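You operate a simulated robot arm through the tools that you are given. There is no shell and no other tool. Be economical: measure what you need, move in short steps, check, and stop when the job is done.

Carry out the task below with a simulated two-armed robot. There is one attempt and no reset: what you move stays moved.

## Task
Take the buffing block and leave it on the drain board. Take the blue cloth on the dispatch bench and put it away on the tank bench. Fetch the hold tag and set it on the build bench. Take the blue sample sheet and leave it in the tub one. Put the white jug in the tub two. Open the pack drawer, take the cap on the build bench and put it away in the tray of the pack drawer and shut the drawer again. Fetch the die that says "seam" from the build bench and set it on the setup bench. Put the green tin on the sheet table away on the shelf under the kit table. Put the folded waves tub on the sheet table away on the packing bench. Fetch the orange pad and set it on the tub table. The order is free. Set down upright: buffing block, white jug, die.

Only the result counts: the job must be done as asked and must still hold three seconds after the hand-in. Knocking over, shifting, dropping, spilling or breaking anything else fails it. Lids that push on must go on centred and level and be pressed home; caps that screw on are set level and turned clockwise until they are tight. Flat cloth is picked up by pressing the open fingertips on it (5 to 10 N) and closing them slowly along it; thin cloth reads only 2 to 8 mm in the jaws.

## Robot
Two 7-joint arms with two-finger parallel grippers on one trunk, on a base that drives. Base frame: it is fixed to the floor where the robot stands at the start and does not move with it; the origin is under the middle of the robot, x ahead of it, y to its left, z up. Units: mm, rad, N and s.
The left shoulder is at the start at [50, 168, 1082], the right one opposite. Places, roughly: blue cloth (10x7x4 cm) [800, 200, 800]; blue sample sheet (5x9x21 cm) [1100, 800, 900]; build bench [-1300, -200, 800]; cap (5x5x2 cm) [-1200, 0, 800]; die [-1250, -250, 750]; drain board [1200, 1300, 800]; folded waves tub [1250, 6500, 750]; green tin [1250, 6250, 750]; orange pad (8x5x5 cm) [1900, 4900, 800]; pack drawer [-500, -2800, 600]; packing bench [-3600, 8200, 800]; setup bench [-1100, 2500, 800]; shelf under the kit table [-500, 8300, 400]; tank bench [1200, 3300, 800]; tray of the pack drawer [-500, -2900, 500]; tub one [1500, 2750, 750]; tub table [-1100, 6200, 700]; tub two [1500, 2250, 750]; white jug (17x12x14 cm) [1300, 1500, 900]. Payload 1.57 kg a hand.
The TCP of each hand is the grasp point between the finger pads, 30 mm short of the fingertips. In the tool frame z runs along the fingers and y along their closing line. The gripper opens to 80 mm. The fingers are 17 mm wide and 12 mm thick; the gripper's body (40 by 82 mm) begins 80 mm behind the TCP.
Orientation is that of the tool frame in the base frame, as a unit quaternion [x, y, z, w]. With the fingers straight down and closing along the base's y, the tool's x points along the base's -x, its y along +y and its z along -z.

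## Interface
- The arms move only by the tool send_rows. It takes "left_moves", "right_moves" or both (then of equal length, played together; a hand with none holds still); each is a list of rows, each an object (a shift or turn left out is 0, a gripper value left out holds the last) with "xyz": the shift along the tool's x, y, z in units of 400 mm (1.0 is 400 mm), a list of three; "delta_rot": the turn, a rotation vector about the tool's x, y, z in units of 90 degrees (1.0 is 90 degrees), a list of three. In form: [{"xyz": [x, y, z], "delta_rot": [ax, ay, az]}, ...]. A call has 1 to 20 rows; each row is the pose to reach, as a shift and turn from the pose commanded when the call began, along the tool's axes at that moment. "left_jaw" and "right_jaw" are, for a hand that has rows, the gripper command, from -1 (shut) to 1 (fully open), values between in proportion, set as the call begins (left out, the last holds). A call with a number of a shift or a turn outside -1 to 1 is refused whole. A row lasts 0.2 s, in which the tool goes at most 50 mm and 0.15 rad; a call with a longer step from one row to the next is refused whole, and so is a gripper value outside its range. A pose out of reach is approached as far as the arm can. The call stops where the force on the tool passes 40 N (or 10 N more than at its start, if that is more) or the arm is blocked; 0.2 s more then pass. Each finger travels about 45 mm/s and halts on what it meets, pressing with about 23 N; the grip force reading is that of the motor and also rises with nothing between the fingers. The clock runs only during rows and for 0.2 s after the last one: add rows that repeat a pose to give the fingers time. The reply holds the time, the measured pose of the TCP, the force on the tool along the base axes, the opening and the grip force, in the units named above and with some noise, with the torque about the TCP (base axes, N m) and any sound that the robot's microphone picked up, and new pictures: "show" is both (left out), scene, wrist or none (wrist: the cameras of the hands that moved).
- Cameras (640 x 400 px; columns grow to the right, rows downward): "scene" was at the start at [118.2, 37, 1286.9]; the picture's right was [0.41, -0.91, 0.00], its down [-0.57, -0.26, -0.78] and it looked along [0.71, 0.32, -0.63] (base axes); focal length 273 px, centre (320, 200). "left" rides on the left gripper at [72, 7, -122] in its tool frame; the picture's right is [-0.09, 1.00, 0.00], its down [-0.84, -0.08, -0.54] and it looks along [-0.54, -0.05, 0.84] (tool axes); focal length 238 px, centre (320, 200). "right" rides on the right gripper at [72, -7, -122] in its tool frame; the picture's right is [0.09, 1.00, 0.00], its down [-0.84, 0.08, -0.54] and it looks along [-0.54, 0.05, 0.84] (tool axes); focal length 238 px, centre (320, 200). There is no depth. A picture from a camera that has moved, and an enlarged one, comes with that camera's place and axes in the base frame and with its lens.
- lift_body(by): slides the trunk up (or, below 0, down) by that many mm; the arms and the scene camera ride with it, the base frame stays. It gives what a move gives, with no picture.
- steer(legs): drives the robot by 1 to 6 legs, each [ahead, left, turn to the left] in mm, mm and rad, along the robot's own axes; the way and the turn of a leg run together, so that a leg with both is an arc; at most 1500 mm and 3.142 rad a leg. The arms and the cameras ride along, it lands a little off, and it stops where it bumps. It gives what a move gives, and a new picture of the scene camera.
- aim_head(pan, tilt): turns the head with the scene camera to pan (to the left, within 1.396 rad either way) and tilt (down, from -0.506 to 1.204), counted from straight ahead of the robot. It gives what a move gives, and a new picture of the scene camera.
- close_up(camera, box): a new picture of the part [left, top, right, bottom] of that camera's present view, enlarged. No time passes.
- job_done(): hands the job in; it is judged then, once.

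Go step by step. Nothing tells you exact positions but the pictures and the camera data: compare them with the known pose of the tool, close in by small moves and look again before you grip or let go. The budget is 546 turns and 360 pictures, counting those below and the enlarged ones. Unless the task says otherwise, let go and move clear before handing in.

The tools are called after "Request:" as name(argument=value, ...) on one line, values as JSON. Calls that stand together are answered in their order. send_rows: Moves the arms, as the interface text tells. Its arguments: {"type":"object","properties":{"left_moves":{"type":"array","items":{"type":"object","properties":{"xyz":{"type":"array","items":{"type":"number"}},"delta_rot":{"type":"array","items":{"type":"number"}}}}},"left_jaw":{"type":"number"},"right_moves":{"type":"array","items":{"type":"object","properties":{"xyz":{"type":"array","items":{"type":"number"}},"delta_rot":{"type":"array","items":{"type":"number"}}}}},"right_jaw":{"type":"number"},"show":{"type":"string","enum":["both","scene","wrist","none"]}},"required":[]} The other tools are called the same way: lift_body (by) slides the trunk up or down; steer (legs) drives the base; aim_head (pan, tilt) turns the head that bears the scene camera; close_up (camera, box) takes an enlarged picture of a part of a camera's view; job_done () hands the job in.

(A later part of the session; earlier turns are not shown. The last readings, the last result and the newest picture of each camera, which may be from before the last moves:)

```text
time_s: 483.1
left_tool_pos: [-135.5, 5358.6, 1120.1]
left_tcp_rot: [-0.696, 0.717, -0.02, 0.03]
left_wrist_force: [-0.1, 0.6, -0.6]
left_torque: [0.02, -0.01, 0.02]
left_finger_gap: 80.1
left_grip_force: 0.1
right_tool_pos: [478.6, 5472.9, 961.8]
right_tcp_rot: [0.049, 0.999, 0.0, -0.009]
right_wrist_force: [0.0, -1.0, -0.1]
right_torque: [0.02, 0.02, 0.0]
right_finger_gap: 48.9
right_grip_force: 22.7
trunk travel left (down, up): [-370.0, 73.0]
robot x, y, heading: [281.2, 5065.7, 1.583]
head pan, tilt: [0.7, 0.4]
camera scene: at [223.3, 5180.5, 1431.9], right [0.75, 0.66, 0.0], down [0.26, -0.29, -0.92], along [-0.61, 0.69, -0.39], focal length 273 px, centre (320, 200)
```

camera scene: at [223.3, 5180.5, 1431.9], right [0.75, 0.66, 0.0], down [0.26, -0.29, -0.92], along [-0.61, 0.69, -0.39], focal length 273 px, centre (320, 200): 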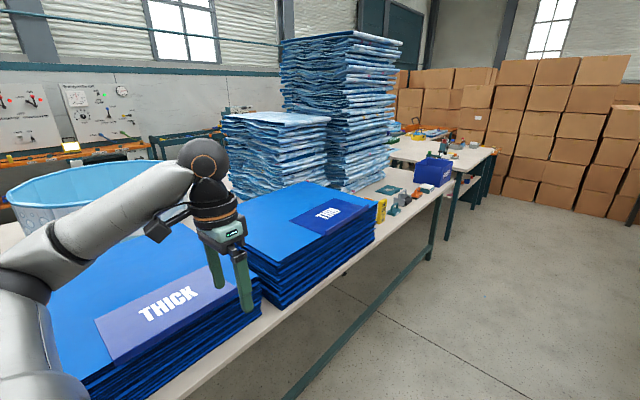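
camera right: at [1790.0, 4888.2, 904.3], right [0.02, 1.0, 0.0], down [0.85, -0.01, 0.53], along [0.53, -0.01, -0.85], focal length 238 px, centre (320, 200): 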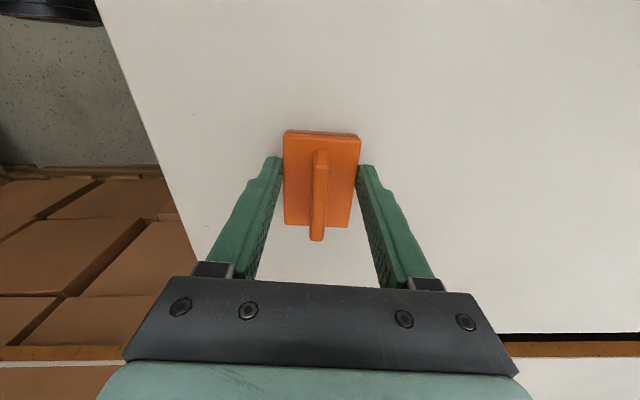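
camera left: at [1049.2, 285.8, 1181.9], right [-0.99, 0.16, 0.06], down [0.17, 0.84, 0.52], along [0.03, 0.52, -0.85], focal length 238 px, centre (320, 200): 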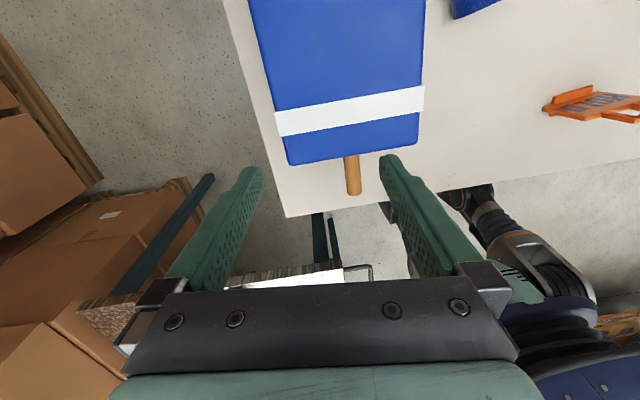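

The table on the left with the stacks and a tub should be the tub table. I'll drive further along and look for a free spot and a label.

Request:
steer(legs=[[1000, 0, 0]])

Request:
aim_head(pan=1.2, tilt=0.5)

```text
time_s: 488.3
left_tool_pos: [-164.1, 6344.2, 1120.6]
left_tcp_rot: [-0.701, 0.712, -0.02, 0.03]
left_wrist_force: [-0.2, 0.3, -0.3]
left_torque: [-0.01, 0.0, -0.02]
left_finger_gap: 80.2
left_grip_force: 0.1
right_tool_pos: [448.1, 6467.3, 962.7]
right_tcp_rot: [0.042, 0.999, 0.0, -0.009]
right_wrist_force: [-0.4, -0.3, -0.8]
right_torque: [-0.01, 0.0, 0.0]
right_finger_gap: 48.9
right_grip_force: 22.9
trunk travel left (down, up): [-370.0, 73.0]
robot x, y, heading: [259.0, 6062.5, 1.601]
head pan, tilt: [0.7, 0.4]
camera scene: at [196.1, 6171.9, 1431.9], right [0.74, 0.67, 0.0], down [0.26, -0.29, -0.92], along [-0.62, 0.68, -0.39], focal length 273 px, centre (320, 200)
```

scene: 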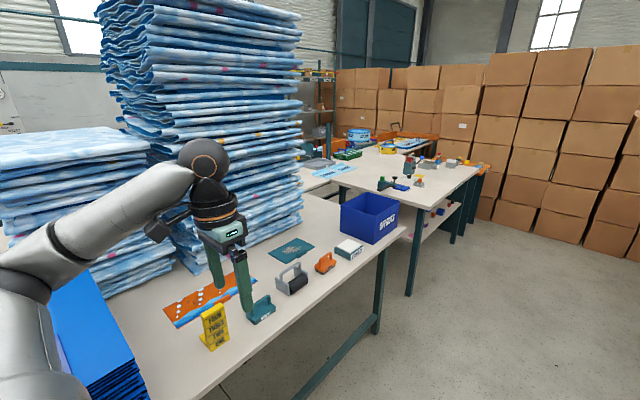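

```text
time_s: 489.2
left_tool_pos: [-164.0, 6344.8, 1120.9]
left_tcp_rot: [-0.702, 0.712, -0.021, 0.03]
left_wrist_force: [-0.2, -0.6, -0.1]
left_torque: [0.03, 0.01, -0.03]
left_finger_gap: 80.2
left_grip_force: 0.0
right_tool_pos: [448.3, 6467.6, 962.2]
right_tcp_rot: [0.042, 0.999, 0.0, -0.01]
right_wrist_force: [0.7, 0.4, -0.3]
right_torque: [0.0, -0.02, 0.0]
right_finger_gap: 48.9
right_grip_force: 23.1
trunk travel left (down, up): [-370.0, 73.0]
robot x, y, heading: [260.4, 6062.7, 1.606]
head pan, tilt: [1.201, 0.499]
camera scene: at [172.2, 6132.9, 1422.8], right [0.33, 0.94, 0.0], down [0.45, -0.16, -0.88], along [-0.83, 0.29, -0.48], focal length 273 px, centre (320, 200)
```

scene: 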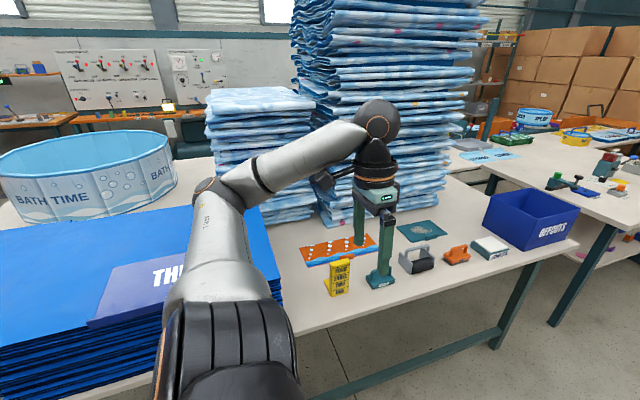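

This long table, with the BATH TIME tub and centre near (-1100,6200), is the tub table. There's a free strip near its right edge, so I'll face it at y≈6480.

Request:
steer(legs=[[415, 0, 0], [0, 0, 1.536], [190, 0, 0]])

Request:
aim_head(pan=0.0, tilt=0.8)

```text
time_s: 496.6
left_tool_pos: [-243.5, 6065.9, 1120.9]
left_tcp_rot: [0.999, -0.027, -0.006, -0.035]
left_wrist_force: [-0.3, 0.2, -0.4]
left_torque: [-0.01, -0.01, 0.0]
left_finger_gap: 79.9
left_grip_force: 0.1
right_tool_pos: [-341.0, 6683.7, 962.8]
right_tcp_rot: [-0.663, 0.749, -0.006, -0.006]
right_wrist_force: [-0.3, 0.3, -1.4]
right_torque: [-0.06, 0.02, 0.01]
right_finger_gap: 48.7
right_grip_force: 22.3
trunk travel left (down, up): [-370.0, 73.0]
robot x, y, heading: [55.7, 6480.7, 3.132]
head pan, tilt: [1.201, 0.499]
camera scene: at [-16.6, 6395.9, 1422.7], right [-0.93, 0.37, 0.0], down [0.18, 0.44, -0.88], along [-0.32, -0.82, -0.48], focal length 273 px, centre (320, 200)
```

scene: 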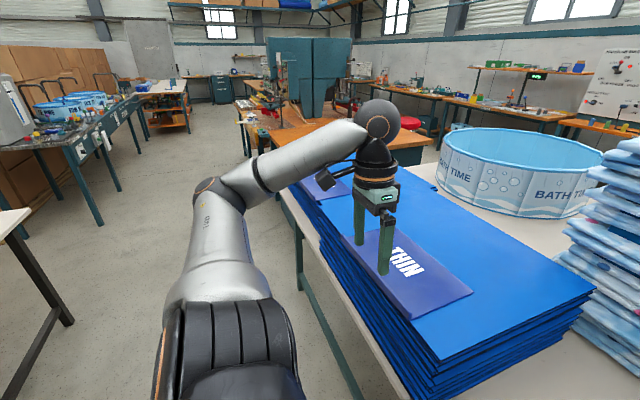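

```text
time_s: 498.0
left_tool_pos: [-242.1, 6067.0, 1120.6]
left_tcp_rot: [0.999, -0.029, -0.006, -0.035]
left_wrist_force: [-0.3, 0.7, 0.0]
left_torque: [-0.01, 0.0, 0.0]
left_finger_gap: 80.1
left_grip_force: 0.0
right_tool_pos: [-341.1, 6682.9, 962.0]
right_tcp_rot: [-0.662, 0.749, -0.007, -0.007]
right_wrist_force: [0.3, 1.2, 0.3]
right_torque: [0.01, -0.03, -0.02]
right_finger_gap: 48.9
right_grip_force: 22.3
trunk travel left (down, up): [-370.0, 73.0]
robot x, y, heading: [52.9, 6480.1, 3.139]
head pan, tilt: [0.0, 0.799]
camera scene: at [-62.8, 6481.1, 1396.8], right [0.01, 1.0, 0.0], down [0.72, -0.01, -0.7], along [-0.7, 0.01, -0.72], focal length 273 px, centre (320, 200)
```

scene: 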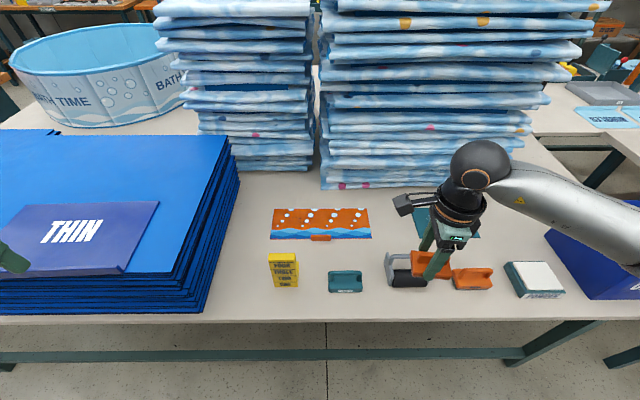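

There's a gap left of the yellow block at about (-454,6278), between it and the THIN stack (top z≈915). I'll raise the hand, shift left and turn the jaws so the camera faces me.

Request:
send_rows(right_moves=[{"xyz": [0, 0, -0.1]}, {"xyz": [0, 0, -0.18]}], show="none")

Request:
steer(legs=[[0, 370, 0]])

Request:
send_rows(right_moves=[{"delta_rot": [0, 0, -0.09]}, {"delta_rot": [0, 0, -0.18]}, {"delta_rot": [0, 0, -0.27]}, {"delta_rot": [0, 0, -0.36]}, {"delta_rot": [0, 0, -0.45]}, {"delta_rot": [0, 0, -0.54]}, {"delta_rot": [0, 0, -0.63]}, {"delta_rot": [0, 0, -0.72]}, {"delta_rot": [0, 0, -0.81]}, {"delta_rot": [0, 0, -0.9]}, {"delta_rot": [0, 0, -0.99]}])

```text
time_s: 498.6
left_tool_pos: [-242.9, 6066.2, 1120.3]
left_tcp_rot: [0.999, -0.028, -0.007, -0.034]
left_wrist_force: [0.4, -0.1, -0.2]
left_torque: [0.02, 0.0, -0.01]
left_finger_gap: 79.9
left_grip_force: 0.1
right_tool_pos: [-340.1, 6685.7, 1033.4]
right_tcp_rot: [-0.662, 0.75, -0.008, -0.006]
right_wrist_force: [-0.2, 0.1, 0.0]
right_torque: [0.02, 0.01, 0.0]
right_finger_gap: 49.0
right_grip_force: 23.2
trunk travel left (down, up): [-370.0, 73.0]
robot x, y, heading: [57.5, 6476.1, 3.132]
head pan, tilt: [0.0, 0.799]
```

```text
time_s: 501.0
left_tool_pos: [-244.8, 5693.2, 1120.7]
left_tcp_rot: [0.999, -0.027, -0.006, -0.035]
left_wrist_force: [0.0, 0.2, 0.4]
left_torque: [-0.04, 0.0, -0.03]
left_finger_gap: 80.0
left_grip_force: 0.1
right_tool_pos: [-343.5, 6312.4, 1034.3]
right_tcp_rot: [-0.662, 0.749, -0.007, -0.007]
right_wrist_force: [-0.5, 0.0, 0.7]
right_torque: [0.0, 0.01, -0.04]
right_finger_gap: 49.1
right_grip_force: 22.6
trunk travel left (down, up): [-370.0, 73.0]
robot x, y, heading: [59.4, 6105.0, 3.139]
head pan, tilt: [0.0, 0.799]
camera scene: at [-65.6, 6108.4, 1396.8], right [0.01, 1.0, 0.0], down [0.72, 0.0, -0.7], along [-0.7, 0.0, -0.72], focal length 273 px, centre (320, 200)
```

scene: 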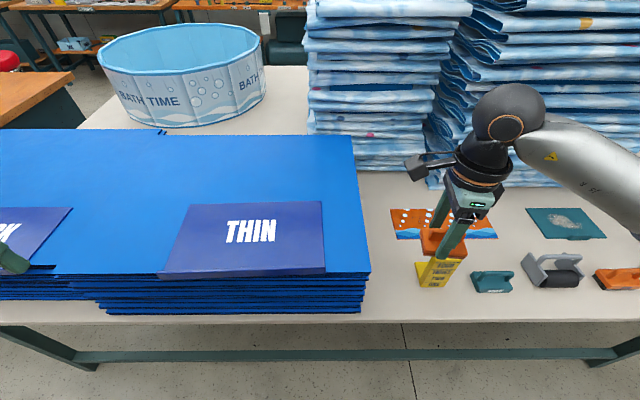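

```text
time_s: 503.4
left_tool_pos: [-245.7, 5694.0, 1121.4]
left_tcp_rot: [0.999, -0.026, -0.006, -0.034]
left_wrist_force: [0.7, 0.4, -0.1]
left_torque: [0.01, 0.01, 0.0]
left_finger_gap: 80.1
left_grip_force: 0.0
right_tool_pos: [-343.1, 6312.0, 1033.1]
right_tcp_rot: [0.998, -0.067, 0.002, 0.009]
right_wrist_force: [0.5, 0.6, -0.1]
right_torque: [0.03, -0.03, 0.04]
right_finger_gap: 49.0
right_grip_force: 22.9
trunk travel left (down, up): [-370.0, 73.0]
robot x, y, heading: [56.0, 6108.9, 3.132]
head pan, tilt: [0.0, 0.799]
camera scene: at [-65.6, 6109.0, 1396.8], right [0.01, 1.0, 0.0], down [0.72, 0.0, -0.7], along [-0.7, 0.0, -0.72], focal length 273 px, centre (320, 200)
camera right: at [-271.7, 6312.9, 1156.3], right [-0.04, -1.0, 0.02], down [-0.84, 0.05, 0.54], along [-0.54, 0.01, -0.84], focal length 238 px, centre (320, 200)
```

scene: 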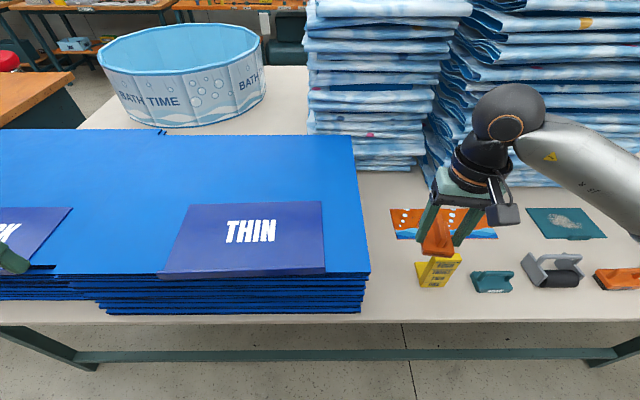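
right: 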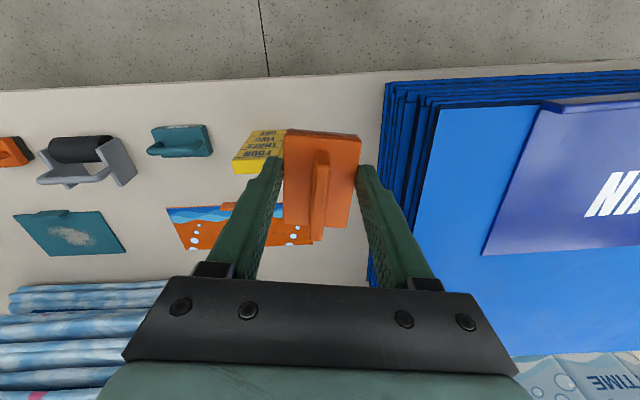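

I'll move over the gap at (-475,6285) and partway down.

Request:
send_rows(right_moves=[{"xyz": [-0.08, 0.03, 0], "delta_rot": [0, 0, -0.04]}, {"xyz": [-0.16, 0.06, 0], "delta_rot": [0, 0, -0.085]}, {"xyz": [-0.24, 0.085, 0], "delta_rot": [0, 0, -0.085]}, {"xyz": [-0.318, 0.111, 0.03], "delta_rot": [0, 0, -0.085]}, {"xyz": [-0.318, 0.111, 0.13], "delta_rot": [0, 0, -0.085]}, {"xyz": [-0.318, 0.111, 0.23], "delta_rot": [0, 0, -0.085]}, {"xyz": [-0.318, 0.111, 0.33], "delta_rot": [0, 0, -0.085]}, {"xyz": [-0.318, 0.111, 0.4], "delta_rot": [0, 0, -0.085]}])

```text
time_s: 505.2
left_tool_pos: [-245.1, 5693.4, 1120.1]
left_tcp_rot: [0.999, -0.026, -0.006, -0.034]
left_wrist_force: [0.3, -0.1, 0.3]
left_torque: [0.0, -0.02, 0.03]
left_finger_gap: 79.9
left_grip_force: 0.0
right_tool_pos: [-477.9, 6283.9, 875.1]
right_tcp_rot: [1.0, -0.002, 0.0, 0.009]
right_wrist_force: [0.3, 0.9, -0.3]
right_torque: [-0.02, -0.02, -0.01]
right_finger_gap: 48.6
right_grip_force: 23.1
trunk travel left (down, up): [-370.0, 73.0]
robot x, y, heading: [59.3, 6108.9, 3.132]
head pan, tilt: [0.0, 0.799]
camera scene: at [-65.8, 6109.0, 1396.8], right [0.01, 1.0, 0.0], down [0.72, 0.0, -0.7], along [-0.7, 0.0, -0.72], focal length 273 px, centre (320, 200)
camera right: at [-404.4, 6293.5, 996.5], right [0.09, -1.0, 0.02], down [-0.84, -0.06, 0.54], along [-0.54, -0.06, -0.84], focal length 238 px, centre (320, 200)
```

scene: 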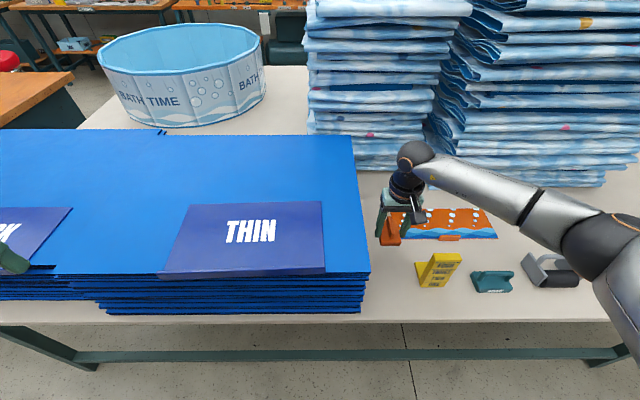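
right: 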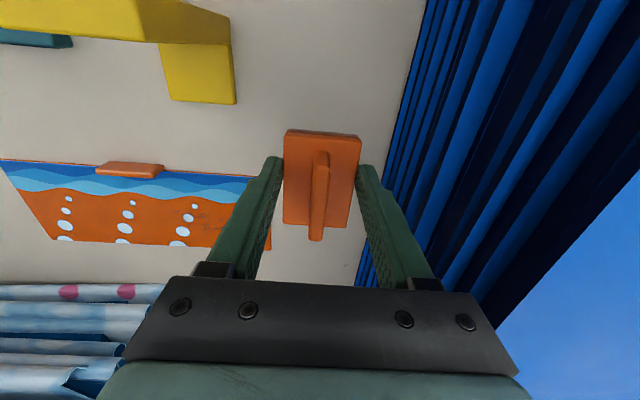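

Clear on both sides. I'll lower to contact.

Request:
send_rows(right_moves=[{"xyz": [0, 0, 0.09]}, {"xyz": [0, 0, 0.17]}, {"xyz": [0, 0, 0.2]}, {"xyz": [0, 0, 0.215]}, {"xyz": [0, 0, 0.225]}, {"xyz": [0, 0, 0.235]}, {"xyz": [0, 0, 0.245]}, {"xyz": [0, 0, 0.255]}, {"xyz": [0, 0, 0.265]}, {"xyz": [0, 0, 0.275]}], show="wrist")

```text
time_s: 507.6
left_tool_pos: [-243.6, 5694.0, 1122.0]
left_tcp_rot: [0.999, -0.027, -0.008, -0.034]
left_wrist_force: [0.6, 0.1, -0.7]
left_torque: [-0.02, -0.01, -0.01]
left_finger_gap: 80.0
left_grip_force: 0.2
right_tool_pos: [-479.1, 6280.9, 770.7]
right_tcp_rot: [1.0, -0.003, -0.004, 0.01]
right_wrist_force: [9.0, 0.9, 16.6]
right_torque: [0.37, -0.24, -0.23]
right_finger_gap: 49.3
right_grip_force: 22.6
trunk travel left (down, up): [-370.0, 73.0]
robot x, y, heading: [54.7, 6105.3, 3.136]
head pan, tilt: [0.0, 0.799]
stopped in row 10 (right hand): the force on the tool passed its limit (the readings are from after the stop); the commanded pose is now the measured one
camera right: at [-405.4, 6291.1, 892.5], right [0.09, -1.0, 0.02], down [-0.83, -0.06, 0.55], along [-0.55, -0.06, -0.83], focal length 238 px, centre (320, 200)
```

right: 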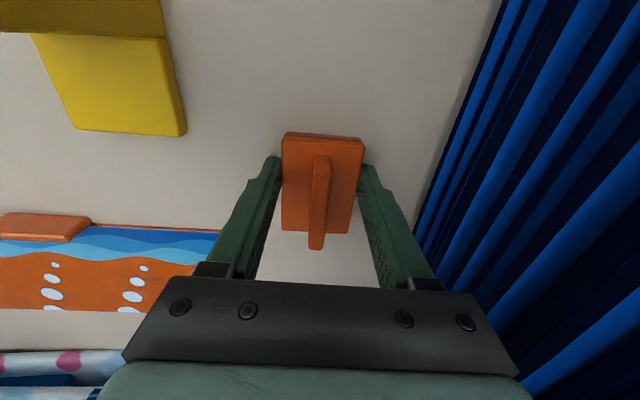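

Request:
send_rows(right_moves=[{"xyz": [0, 0, 0]}, {"xyz": [0, 0, 0]}, {"xyz": [0, 0, 0]}, {"xyz": [0, 0, -0.03]}, {"xyz": [0, 0, -0.12]}, {"xyz": [0, 0, -0.24]}, {"xyz": [0, 0, -0.36]}, {"xyz": [0, 0, -0.48]}, {"xyz": [0, 0, -0.6]}, {"xyz": [0, 0, -0.68]}, {"xyz": [0.1, 0, -0.68]}, {"xyz": [0.2, 0, -0.68]}, {"xyz": [0.3, 0, -0.68]}], right_jaw=0.55, show="scene")

```text
time_s: 510.4
left_tool_pos: [-244.2, 5694.1, 1121.3]
left_tcp_rot: [0.999, -0.027, -0.007, -0.034]
left_wrist_force: [0.0, 0.6, -0.5]
left_torque: [-0.01, 0.01, -0.01]
left_finger_gap: 80.2
left_grip_force: 0.1
right_tool_pos: [-356.5, 6287.6, 1038.0]
right_tcp_rot: [1.0, -0.002, -0.005, 0.009]
right_wrist_force: [-0.2, 0.9, -0.2]
right_torque: [-0.03, 0.02, 0.01]
right_finger_gap: 62.0
right_grip_force: 0.1
trunk travel left (down, up): [-370.0, 73.0]
robot x, y, heading: [58.1, 6107.0, 3.138]
head pan, tilt: [0.0, 0.799]
camera scene: at [-65.2, 6109.2, 1396.9], right [0.01, 1.0, 0.0], down [0.72, 0.0, -0.7], along [-0.7, 0.0, -0.72], focal length 273 px, centre (320, 200)
```

scene: 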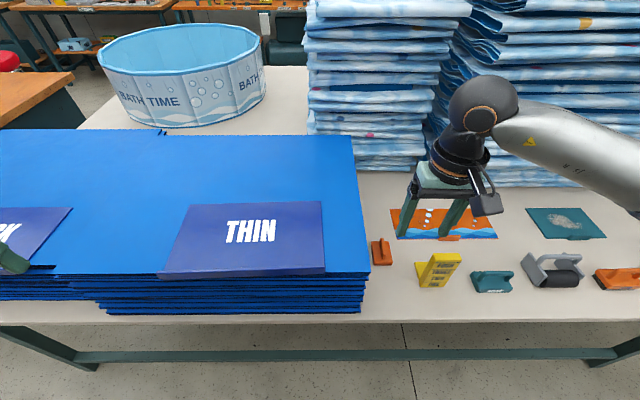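

The pad is on the tub table. Now I'll turn round to the sheet table for the tin and the tub.

Request:
steer(legs=[[-200, 0, 0], [0, 0, -3.138]])

Request:
aim_head(pan=0.0, tilt=0.55)

```text
time_s: 519.3
left_tool_pos: [557.8, 6516.1, 1121.3]
left_tcp_rot: [0.03, 0.999, -0.034, 0.006]
left_wrist_force: [-0.7, 0.5, 0.3]
left_torque: [0.01, -0.02, -0.04]
left_finger_gap: 79.8
left_grip_force: 0.0
right_tool_pos: [665.3, 5921.2, 1039.3]
right_tcp_rot: [0.005, 1.0, 0.01, 0.004]
right_wrist_force: [0.4, 0.5, 0.6]
right_torque: [-0.01, 0.0, 0.02]
right_finger_gap: 61.8
right_grip_force: 0.1
trunk travel left (down, up): [-370.0, 73.0]
robot x, y, heading: [254.5, 6104.8, -0.008]
head pan, tilt: [0.0, 0.799]
camera scene: at [375.5, 6105.4, 1396.8], right [-0.01, -1.0, 0.0], down [-0.72, 0.01, -0.7], along [0.7, -0.01, -0.72], focal length 273 px, centre (320, 200)
```

scene: 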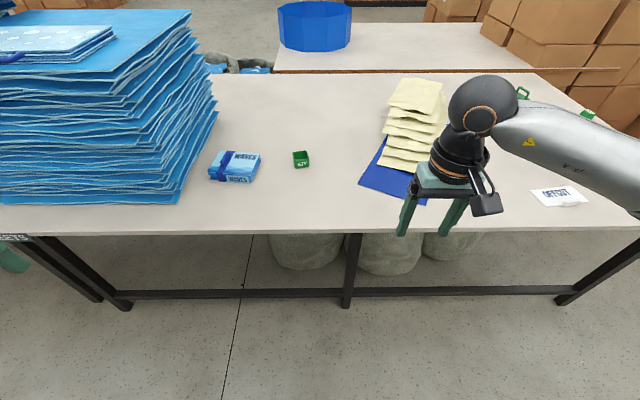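

```text
time_s: 520.1
left_tool_pos: [557.0, 6514.8, 1120.9]
left_tcp_rot: [0.03, 0.999, -0.034, 0.004]
left_wrist_force: [-0.3, -0.2, 0.3]
left_torque: [-0.03, -0.03, 0.0]
left_finger_gap: 80.0
left_grip_force: 0.0
right_tool_pos: [666.3, 5922.8, 1038.8]
right_tcp_rot: [0.006, 1.0, 0.009, 0.005]
right_wrist_force: [-1.3, -0.3, -0.1]
right_torque: [-0.02, 0.02, 0.03]
right_finger_gap: 62.4
right_grip_force: 0.1
trunk travel left (down, up): [-370.0, 73.0]
robot x, y, heading: [259.3, 6105.4, -0.015]
head pan, tilt: [0.0, 0.55]
camera scene: at [384.7, 6105.3, 1418.2], right [-0.01, -1.0, 0.0], down [-0.52, 0.01, -0.85], along [0.85, -0.01, -0.52], focal length 273 px, centre (320, 200)
```

scene: 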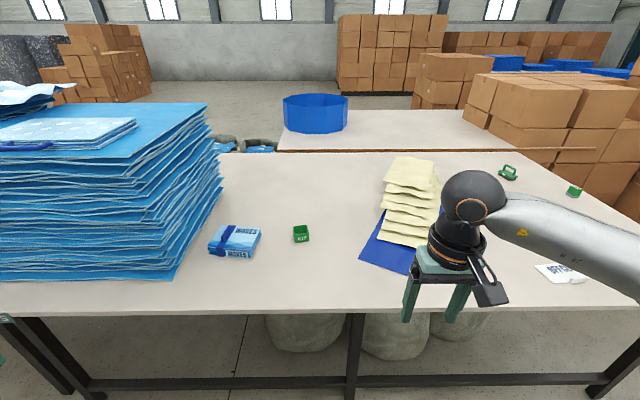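

The green tin is at about (1212,6167) and the folded WAVES tub at (1160,6406), well in from the edge at x≈876. I'll turn 0.7 rad left so the right shoulder leads, and go closer.

Request:
steer(legs=[[0, 0, 0.71], [325, -70, 0]])

Request:
aim_head(pan=-0.6, tilt=0.75)

```text
time_s: 524.2
left_tool_pos: [506.9, 6768.8, 1121.0]
left_tcp_rot: [-0.321, 0.946, -0.031, 0.017]
left_wrist_force: [-0.1, -0.7, -0.1]
left_torque: [-0.01, -0.02, 0.04]
left_finger_gap: 80.2
left_grip_force: 0.0
right_tool_pos: [977.0, 6389.9, 1037.9]
right_tcp_rot: [-0.344, 0.939, 0.011, 0.002]
right_wrist_force: [0.0, 0.2, 0.2]
right_torque: [-0.03, -0.01, 0.04]
right_finger_gap: 61.9
right_grip_force: 0.0
trunk travel left (down, up): [-370.0, 73.0]
robot x, y, heading: [545.2, 6260.7, 0.699]
head pan, tilt: [0.0, 0.55]
camera scene: at [645.9, 6345.3, 1418.1], right [0.65, -0.76, 0.0], down [-0.4, -0.34, -0.85], along [0.65, 0.55, -0.52], focal length 273 px, centre (320, 200)
```

scene: 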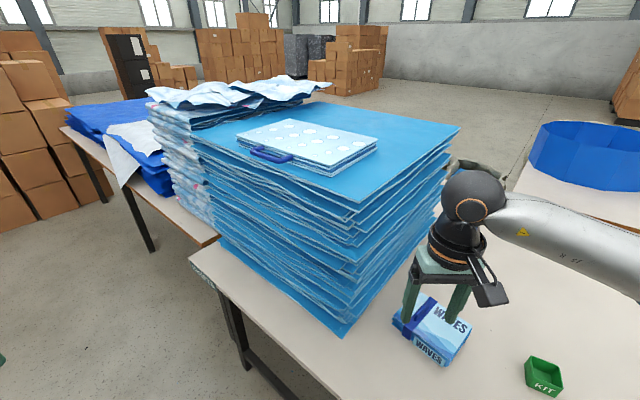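

```text
time_s: 525.2
left_tool_pos: [506.0, 6767.8, 1121.3]
left_tcp_rot: [-0.321, 0.946, -0.03, 0.018]
left_wrist_force: [-0.1, 0.0, -0.3]
left_torque: [-0.04, -0.04, 0.0]
left_finger_gap: 80.1
left_grip_force: 0.2
right_tool_pos: [977.0, 6390.5, 1038.5]
right_tcp_rot: [-0.344, 0.939, 0.011, 0.001]
right_wrist_force: [0.3, 1.0, 0.6]
right_torque: [-0.01, 0.01, 0.03]
right_finger_gap: 62.2
right_grip_force: 0.0
trunk travel left (down, up): [-370.0, 73.0]
robot x, y, heading: [550.8, 6261.4, 0.7]
head pan, tilt: [-0.6, 0.75]
camera scene: at [659.2, 6295.4, 1400.8], right [0.1, -0.99, 0.0], down [-0.68, -0.07, -0.73], along [0.73, 0.07, -0.68], focal length 273 px, centre (320, 200)
```

scene: 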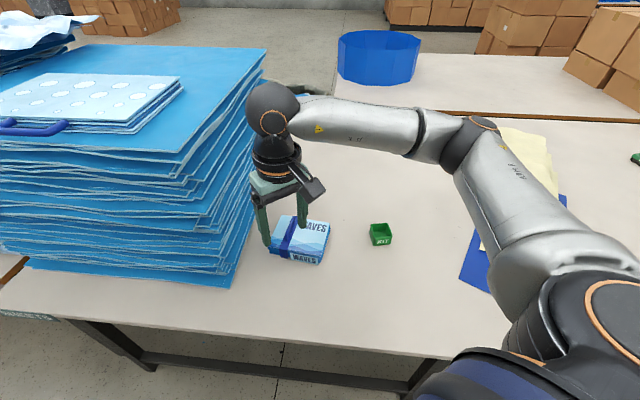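

The tin is a small open box marked KIT at about (1209,6166). I'll bring the right hand above it, jaws along y.

Request:
send_rows(right_moves=[{"xyz": [-0.009, -0.089, 0.02], "delta_rot": [0, 0, 0.05]}, {"xyz": [-0.018, -0.178, 0.04], "delta_rot": [0, 0, 0.1]}, {"xyz": [-0.027, -0.267, 0.06], "delta_rot": [0, 0, 0.15]}, {"xyz": [-0.036, -0.356, 0.1], "delta_rot": [0, 0, 0.2]}, {"xyz": [-0.045, -0.445, 0.14], "delta_rot": [0, 0, 0.25]}, {"xyz": [-0.055, -0.534, 0.18], "delta_rot": [0, 0, 0.3]}, {"xyz": [-0.064, -0.623, 0.22], "delta_rot": [0, 0, 0.35]}, {"xyz": [-0.073, -0.712, 0.26], "delta_rot": [0, 0, 0.4]}, {"xyz": [-0.082, -0.8, 0.3], "delta_rot": [0, 0, 0.445]}, {"xyz": [-0.082, -0.8, 0.3], "delta_rot": [0, 0, 0.445]}], right_jaw=1)

```text
time_s: 527.4
left_tool_pos: [506.3, 6767.8, 1121.9]
left_tcp_rot: [-0.322, 0.946, -0.03, 0.018]
left_wrist_force: [-0.3, -0.7, 0.2]
left_torque: [0.01, 0.0, 0.0]
left_finger_gap: 79.9
left_grip_force: 0.0
right_tool_pos: [1206.0, 6168.8, 913.1]
right_tcp_rot: [-0.002, 1.0, 0.01, -0.002]
right_wrist_force: [0.1, -1.0, -0.5]
right_torque: [0.01, -0.03, -0.02]
right_finger_gap: 80.0
right_grip_force: 0.1
trunk travel left (down, up): [-370.0, 73.0]
robot x, y, heading: [545.9, 6261.3, 0.7]
head pan, tilt: [-0.6, 0.75]
camera scene: at [659.0, 6295.5, 1400.8], right [0.1, -0.99, 0.0], down [-0.68, -0.07, -0.73], along [0.73, 0.07, -0.68], focal length 273 px, centre (320, 200)
camera right: at [1135.3, 6160.7, 1035.8], right [-0.1, 1.0, 0.02], down [0.84, 0.07, 0.54], along [0.54, 0.07, -0.84], focal length 238 px, centre (320, 200)
```

scene: 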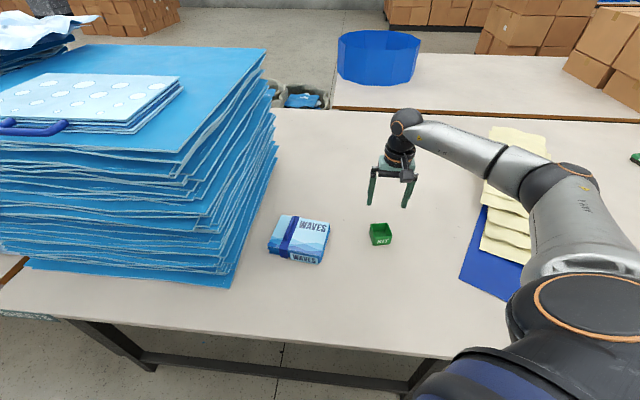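
right: 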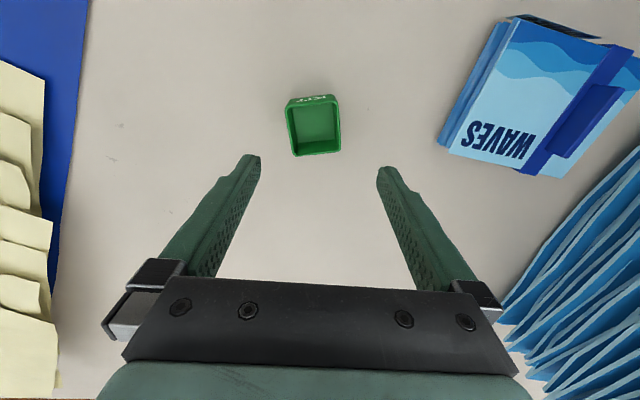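

Aligned. I'll lower around the tin and grip.

Request:
send_rows(right_moves=[{"xyz": [0, -0.012, 0.1]}, {"xyz": [0, -0.012, 0.2]}, {"xyz": [0, -0.012, 0.28]}, {"xyz": [0, -0.012, 0.32]}, {"xyz": [0, -0.012, 0.34]}], show="none")

Request:
send_rows(right_moves=[{"xyz": [0, 0, 0]}, {"xyz": [0, 0, 0]}, {"xyz": [0, 0, 0]}, {"xyz": [0, 0, 0]}, {"xyz": [0, 0, 0]}], right_jaw=-1, show="wrist")

```text
time_s: 528.6
left_tool_pos: [507.1, 6767.8, 1121.4]
left_tcp_rot: [-0.321, 0.946, -0.03, 0.018]
left_wrist_force: [0.9, 0.3, -0.5]
left_torque: [-0.02, -0.02, 0.03]
left_finger_gap: 79.8
left_grip_force: 0.1
right_tool_pos: [1207.0, 6166.5, 776.5]
right_tcp_rot: [-0.003, 1.0, 0.01, -0.003]
right_wrist_force: [-0.1, -0.2, -0.8]
right_torque: [-0.01, 0.02, 0.02]
right_finger_gap: 80.1
right_grip_force: 0.1
trunk travel left (down, up): [-370.0, 73.0]
robot x, y, heading: [544.3, 6259.4, 0.702]
head pan, tilt: [-0.6, 0.75]
```

```text
time_s: 529.8
left_tool_pos: [506.8, 6768.8, 1120.6]
left_tcp_rot: [-0.321, 0.946, -0.03, 0.018]
left_wrist_force: [-0.3, -0.6, 0.1]
left_torque: [0.02, 0.0, 0.0]
left_finger_gap: 79.9
left_grip_force: 0.1
right_tool_pos: [1205.9, 6167.2, 777.8]
right_tcp_rot: [-0.003, 1.0, 0.011, -0.003]
right_wrist_force: [0.1, -0.4, 0.2]
right_torque: [0.02, -0.02, 0.0]
right_finger_gap: 58.4
right_grip_force: 22.8
trunk travel left (down, up): [-370.0, 73.0]
robot x, y, heading: [542.2, 6257.5, 0.702]
head pan, tilt: [-0.6, 0.75]
camera right: at [1135.1, 6158.8, 899.6], right [-0.1, 1.0, 0.02], down [0.84, 0.07, 0.54], along [0.53, 0.07, -0.84], focal length 238 px, centre (320, 200)
```

right: 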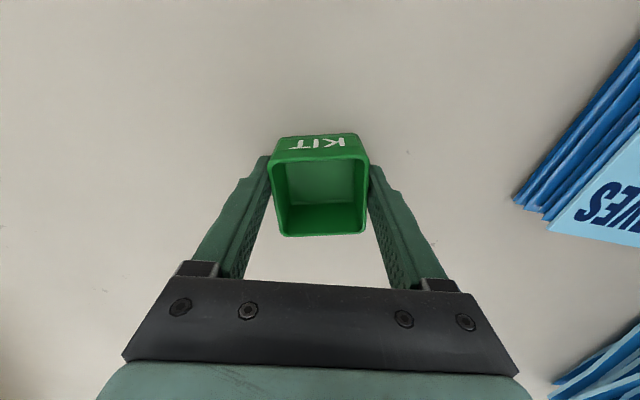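

The tin is gripped at 58 mm. I'll lift it, retract and drive north to the kit table.

Request:
send_rows(right_moves=[{"xyz": [0, 0, -0.1]}, {"xyz": [0, 0, -0.2]}, {"xyz": [0, 0, -0.3]}, {"xyz": [0, 0, -0.4]}, {"xyz": [0.1, 0.02, -0.5]}, {"xyz": [0.2, 0.05, -0.53]}, {"xyz": [0.3, 0.08, -0.53]}, {"xyz": [0.4, 0.1, -0.53]}, {"xyz": [0.5, 0.12, -0.53]}], show="none")

Request:
steer(legs=[[-260, 0, 0], [0, 0, 0.869], [1400, 0, 0], [500, 0, 0]])

Request:
aim_head(pan=1.1, tilt=0.6)

```text
refused: row 5 steps farther than a row can; nothing moved
```

```text
time_s: 543.0
left_tool_pos: [-64.2, 8289.4, 1119.7]
left_tcp_rot: [-0.691, 0.722, -0.02, 0.03]
left_wrist_force: [0.0, -0.5, -0.1]
left_torque: [-0.01, -0.01, 0.0]
left_finger_gap: 79.8
left_grip_force: 0.1
right_tool_pos: [846.1, 8439.6, 776.2]
right_tcp_rot: [-0.425, 0.905, 0.007, -0.006]
right_wrist_force: [0.0, -0.4, -0.6]
right_torque: [-0.04, 0.0, 0.01]
right_finger_gap: 56.7
right_grip_force: 23.2
trunk travel left (down, up): [-370.0, 73.0]
robot x, y, heading: [355.1, 7993.1, 1.575]
head pan, tilt: [-0.6, 0.75]
camera scene: at [397.3, 8103.7, 1400.8], right [0.83, -0.56, 0.0], down [-0.38, -0.56, -0.73], along [0.41, 0.6, -0.68], focal length 273 px, centre (320, 200)
```

scene: 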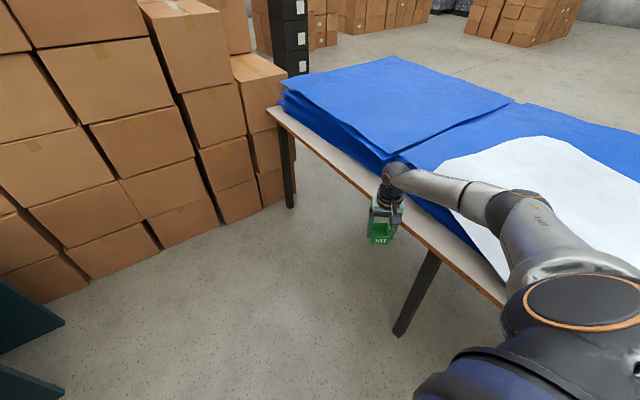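

```text
time_s: 544.8
left_tool_pos: [-64.7, 8288.3, 1120.6]
left_tcp_rot: [-0.691, 0.722, -0.019, 0.029]
left_wrist_force: [-0.8, 0.2, 0.0]
left_torque: [-0.03, 0.0, 0.03]
left_finger_gap: 80.1
left_grip_force: 0.0
right_tool_pos: [846.2, 8439.8, 777.3]
right_tcp_rot: [-0.425, 0.905, 0.009, -0.006]
right_wrist_force: [-0.7, 1.0, -0.1]
right_torque: [0.02, -0.02, -0.02]
right_finger_gap: 57.0
right_grip_force: 23.1
trunk travel left (down, up): [-370.0, 73.0]
robot x, y, heading: [350.5, 7991.0, 1.573]
head pan, tilt: [1.1, 0.6]
camera scene: at [271.8, 8074.6, 1413.7], right [0.45, 0.89, 0.0], down [0.5, -0.26, -0.83], along [-0.74, 0.37, -0.56], focal length 273 px, centre (320, 200)
```

scene: 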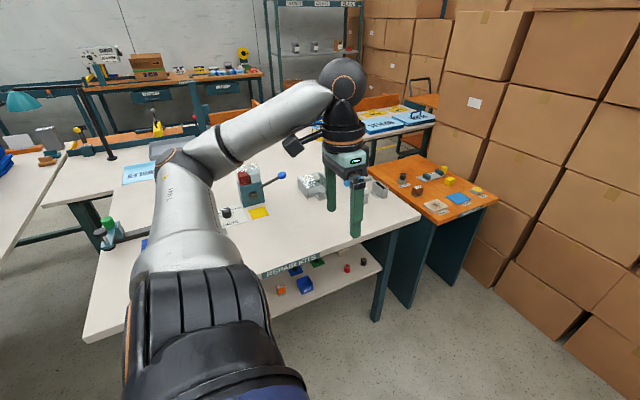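

That lift call was refused, so I drove with the tin still low over the table. It is still held and no bump was reported, but I'll check that table later. Now I'll raise and retract properly.

Request:
send_rows(right_moves=[{"xyz": [0, 0, -0.1]}, {"xyz": [0, 0, -0.2]}, {"xyz": [0, 0, -0.3]}, {"xyz": [0, 0, -0.4]}, {"xyz": [0.1, 0.01, -0.45]}, {"xyz": [0.2, 0.03, -0.45]}, {"xyz": [0.3, 0.05, -0.45]}, {"xyz": [0.4, 0.06, -0.45]}, {"xyz": [0.5, 0.07, -0.45]}, {"xyz": [0.6, 0.08, -0.45]}], show="none")

```text
time_s: 547.0
left_tool_pos: [-64.6, 8288.0, 1120.9]
left_tcp_rot: [-0.691, 0.722, -0.019, 0.029]
left_wrist_force: [0.1, 0.4, -0.1]
left_torque: [-0.03, -0.03, 0.03]
left_finger_gap: 80.1
left_grip_force: 0.1
right_tool_pos: [671.1, 8272.4, 959.9]
right_tcp_rot: [-0.424, 0.906, 0.008, -0.006]
right_wrist_force: [0.6, -0.9, -0.6]
right_torque: [-0.01, -0.02, 0.0]
right_finger_gap: 56.5
right_grip_force: 23.2
trunk travel left (down, up): [-370.0, 73.0]
robot x, y, heading: [351.0, 7995.1, 1.576]
head pan, tilt: [1.1, 0.6]
```

Request:
steer(legs=[[0, 0, 1.566], [0, -300, 0]])

Request:
lift_body(by=-300)

Request:
aim_head(pan=0, tilt=0.6)

```text
time_s: 552.8
left_tool_pos: [55.6, 7873.1, 1120.9]
left_tcp_rot: [0.999, -0.019, -0.008, -0.035]
left_wrist_force: [0.6, 1.1, 0.6]
left_torque: [0.0, -0.01, 0.0]
left_finger_gap: 79.9
left_grip_force: 0.1
right_tool_pos: [65.9, 8609.4, 959.5]
right_tcp_rot: [0.941, -0.337, -0.001, 0.01]
right_wrist_force: [0.0, -0.5, -1.7]
right_torque: [-0.02, 0.04, -0.03]
right_finger_gap: 55.9
right_grip_force: 22.7
trunk travel left (down, up): [-370.0, 73.0]
robot x, y, heading: [349.7, 8290.6, -3.131]
head pan, tilt: [1.1, 0.6]
camera scene: at [268.6, 8212.7, 1413.7], right [-0.9, 0.45, 0.0], down [0.25, 0.51, -0.83], along [-0.37, -0.74, -0.56], focal length 273 px, centre (320, 200)
```

scene: 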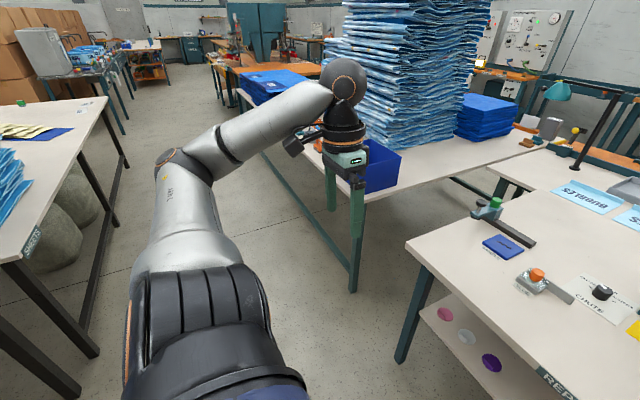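

```text
time_s: 555.8
left_tool_pos: [53.9, 7872.8, 820.2]
left_tcp_rot: [0.999, -0.02, -0.007, -0.035]
left_wrist_force: [0.4, 0.8, 0.3]
left_torque: [0.02, 0.0, -0.01]
left_finger_gap: 79.9
left_grip_force: 0.1
right_tool_pos: [66.6, 8608.3, 659.9]
right_tcp_rot: [0.941, -0.337, -0.001, 0.01]
right_wrist_force: [-0.2, 0.5, -0.2]
right_torque: [0.04, 0.02, 0.01]
right_finger_gap: 56.0
right_grip_force: 22.6
trunk travel left (down, up): [-70.0, 373.0]
robot x, y, heading: [350.4, 8292.2, -3.132]
head pan, tilt: [1.1, 0.6]
```

```text
time_s: 557.1
left_tool_pos: [53.9, 7872.9, 821.3]
left_tcp_rot: [0.999, -0.019, -0.007, -0.034]
left_wrist_force: [0.2, -0.8, 0.6]
left_torque: [0.02, 0.02, -0.02]
left_finger_gap: 80.1
left_grip_force: 0.0
right_tool_pos: [66.6, 8607.9, 660.1]
right_tcp_rot: [0.942, -0.337, -0.001, 0.01]
right_wrist_force: [0.1, 0.6, -0.4]
right_torque: [-0.01, -0.02, -0.01]
right_finger_gap: 55.8
right_grip_force: 23.1
trunk travel left (down, up): [-70.0, 373.0]
robot x, y, heading: [349.2, 8288.1, -3.136]
head pan, tilt: [0.0, 0.6]
camera scene: at [219.6, 8290.3, 1113.7], right [-0.01, 1.0, 0.0], down [0.56, 0.01, -0.83], along [-0.83, -0.01, -0.56], focal length 273 px, centre (320, 200)
```

scene: 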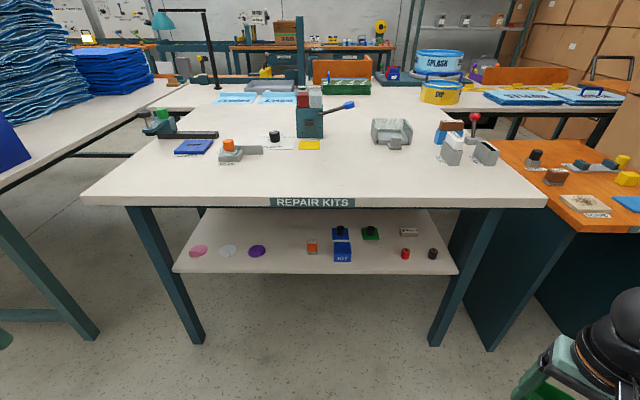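

There's a free spot on the kit table's shelf right of the blue KIT box, at about (-450,8490), with the shelf front at x≈-400. I'll square the hand first.

Request:
send_rows(right_moves=[{"xyz": [0.025, 0.062, 0], "delta_rot": [0, 0, -0.073]}, {"xyz": [0.05, 0.123, 0], "delta_rot": [0, 0, -0.146]}, {"xyz": [0.075, 0.185, 0], "delta_rot": [0, 0, -0.219]}, {"xyz": [0.1, 0.247, 0], "delta_rot": [0, 0, -0.292]}, {"xyz": [0.125, 0.308, 0], "delta_rot": [0, 0, -0.365]}, {"xyz": [0.149, 0.37, 0], "delta_rot": [0, 0, -0.438]}], show="wrist")

```text
time_s: 558.5
left_tool_pos: [54.9, 7872.5, 820.7]
left_tcp_rot: [0.999, -0.019, -0.007, -0.035]
left_wrist_force: [0.1, -0.6, 0.1]
left_torque: [-0.03, 0.02, 0.01]
left_finger_gap: 80.0
left_grip_force: 0.1
right_tool_pos: [18.4, 8456.8, 664.1]
right_tcp_rot: [1.0, 0.001, -0.004, 0.008]
right_wrist_force: [-0.7, 0.1, -0.5]
right_torque: [0.02, 0.0, 0.01]
right_finger_gap: 55.6
right_grip_force: 23.3
trunk travel left (down, up): [-70.0, 373.0]
robot x, y, heading: [347.0, 8289.8, -3.13]
head pan, tilt: [0.0, 0.6]
camera right: at [90.9, 8466.0, 785.4], right [0.09, -1.0, 0.02], down [-0.83, -0.07, 0.55], along [-0.55, -0.07, -0.83], focal length 238 px, centre (320, 200)
```

right: 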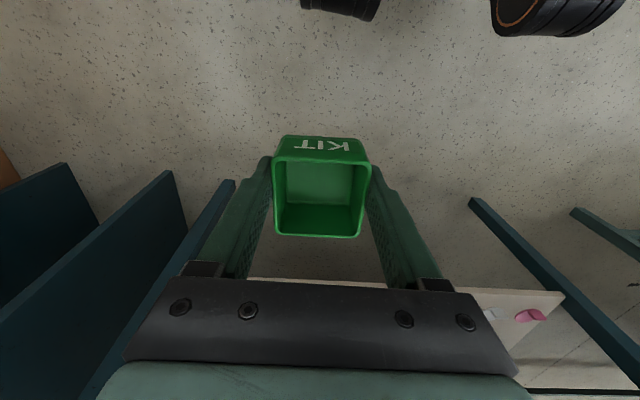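

Request:
lift_body(by=-65)

Request:
send_rows(right_moves=[{"xyz": [-0.04, 0, 0.02], "delta_rot": [0, -0.09, 0]}, {"xyz": [-0.08, 0, 0.04], "delta_rot": [0, -0.18, 0]}, {"xyz": [-0.12, 0, 0.06], "delta_rot": [0, -0.27, 0]}, {"xyz": [-0.16, 0, 0.08], "delta_rot": [0, -0.36, 0]}, {"xyz": [-0.2, 0, 0.11], "delta_rot": [0, -0.45, 0]}, {"xyz": [-0.25, 0, 0.14], "delta_rot": [0, -0.54, 0]}, {"xyz": [-0.3, 0, 0.17], "delta_rot": [0, -0.62, 0]}, {"xyz": [-0.3, 0, 0.2], "delta_rot": [0, -0.62, 0]}])

```text
time_s: 559.6
left_tool_pos: [55.1, 7873.1, 755.3]
left_tcp_rot: [0.999, -0.02, -0.007, -0.035]
left_wrist_force: [-0.1, 0.1, 0.4]
left_torque: [-0.04, 0.02, -0.01]
left_finger_gap: 79.7
left_grip_force: 0.0
right_tool_pos: [18.9, 8455.5, 598.2]
right_tcp_rot: [1.0, -0.001, -0.004, 0.009]
right_wrist_force: [-0.1, 0.2, -0.7]
right_torque: [-0.03, -0.01, -0.03]
right_finger_gap: 55.5
right_grip_force: 23.1
trunk travel left (down, up): [-5.0, 438.0]
robot x, y, heading: [349.4, 8287.9, -3.138]
head pan, tilt: [0.0, 0.6]
```

```text
time_s: 561.4
left_tool_pos: [53.7, 7873.2, 756.0]
left_tcp_rot: [0.999, -0.018, -0.007, -0.034]
left_wrist_force: [0.4, 0.4, -0.5]
left_torque: [0.01, -0.06, -0.01]
left_finger_gap: 79.8
left_grip_force: 0.1
right_tool_pos: [-68.8, 8455.0, 551.5]
right_tcp_rot: [0.928, -0.004, -0.372, 0.008]
right_wrist_force: [-0.1, -0.7, -0.8]
right_torque: [0.01, 0.01, -0.02]
right_finger_gap: 55.4
right_grip_force: 23.3
right hand out of reach, approached as far as the arm can: row 6, 7, 8
trunk travel left (down, up): [-5.0, 438.0]
robot x, y, heading: [347.4, 8288.9, -3.139]
head pan, tilt: [0.0, 0.6]
camera scene: at [219.6, 8290.4, 1048.7], right [-0.01, 1.0, 0.0], down [0.56, 0.01, -0.83], along [-0.83, -0.01, -0.56], focal length 273 px, centre (320, 200)
camera right: at [67.1, 8463.6, 590.2], right [0.07, -1.0, -0.04], down [-0.23, -0.06, 0.97], along [-0.97, -0.05, -0.23], focal length 238 px, centre (320, 200)
```

scene: 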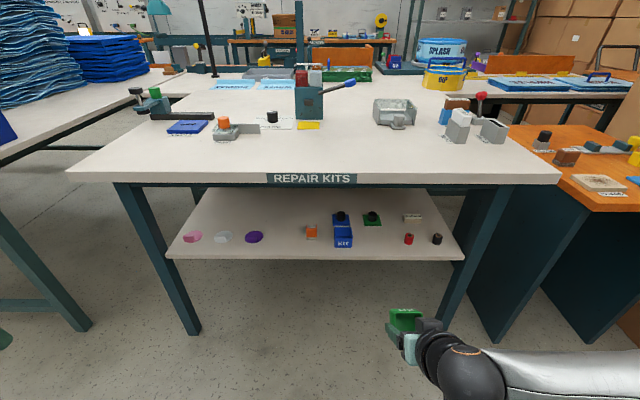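
right: 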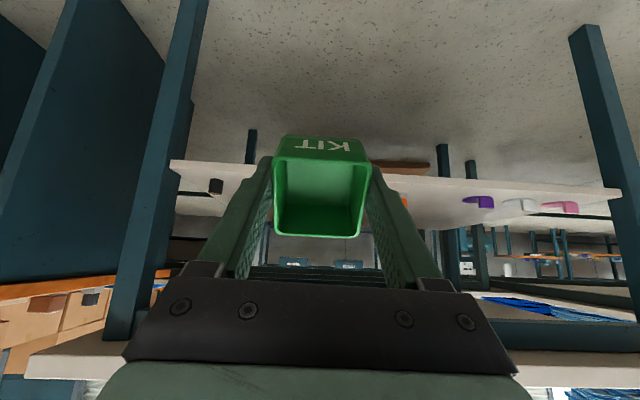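

The shelf top is at about z 430 and the tool is pitched 44°. Extending further ahead should let it pitch more, so I'll do that here in the clear.

Request:
send_rows(right_moves=[{"xyz": [-0.055, -0.03, 0.05], "delta_rot": [0, -0.05, 0]}, {"xyz": [-0.11, -0.06, 0.1], "delta_rot": [0, -0.1, 0]}, {"xyz": [-0.162, -0.085, 0.156], "delta_rot": [0, -0.15, 0]}, {"xyz": [-0.162, -0.085, 0.156], "delta_rot": [0, -0.15, 0]}], show="none")

```text
time_s: 562.4
left_tool_pos: [54.0, 7872.6, 755.9]
left_tcp_rot: [0.999, -0.02, -0.008, -0.034]
left_wrist_force: [0.5, 0.4, 0.4]
left_torque: [-0.01, -0.01, -0.01]
left_finger_gap: 80.0
left_grip_force: 0.1
right_tool_pos: [-171.0, 8458.4, 578.5]
right_tcp_rot: [0.882, -0.009, -0.47, 0.0]
right_wrist_force: [0.3, -0.5, -0.7]
right_torque: [0.01, 0.0, 0.05]
right_finger_gap: 55.1
right_grip_force: 22.9
right hand out of reach, approached as far as the arm can: row 2, 3, 4
trunk travel left (down, up): [-5.0, 438.0]
robot x, y, heading: [348.0, 8289.0, -3.136]
head pan, tilt: [0.0, 0.6]
```

Request:
send_rows(right_moves=[{"xyz": [0.06, -0.03, 0.04]}, {"xyz": [0.12, -0.06, 0.08]}, {"xyz": [0.17, -0.085, 0.115]}, {"xyz": [0.17, -0.085, 0.115]}], show="none")

```text
time_s: 563.4
left_tool_pos: [53.5, 7872.9, 756.2]
left_tcp_rot: [0.999, -0.019, -0.008, -0.035]
left_wrist_force: [-0.2, -0.2, 0.1]
left_torque: [0.01, 0.0, -0.02]
left_finger_gap: 79.9
left_grip_force: 0.1
right_tool_pos: [-195.5, 8442.7, 531.9]
right_tcp_rot: [0.885, -0.012, -0.466, -0.006]
right_wrist_force: [0.1, 0.5, -0.2]
right_torque: [0.01, -0.04, -0.02]
right_finger_gap: 55.3
right_grip_force: 23.2
right hand out of reach, approached as far as the arm can: row 1, 2, 3, 4
trunk travel left (down, up): [-5.0, 438.0]
robot x, y, heading: [345.4, 8287.5, -3.131]
head pan, tilt: [0.0, 0.6]
```

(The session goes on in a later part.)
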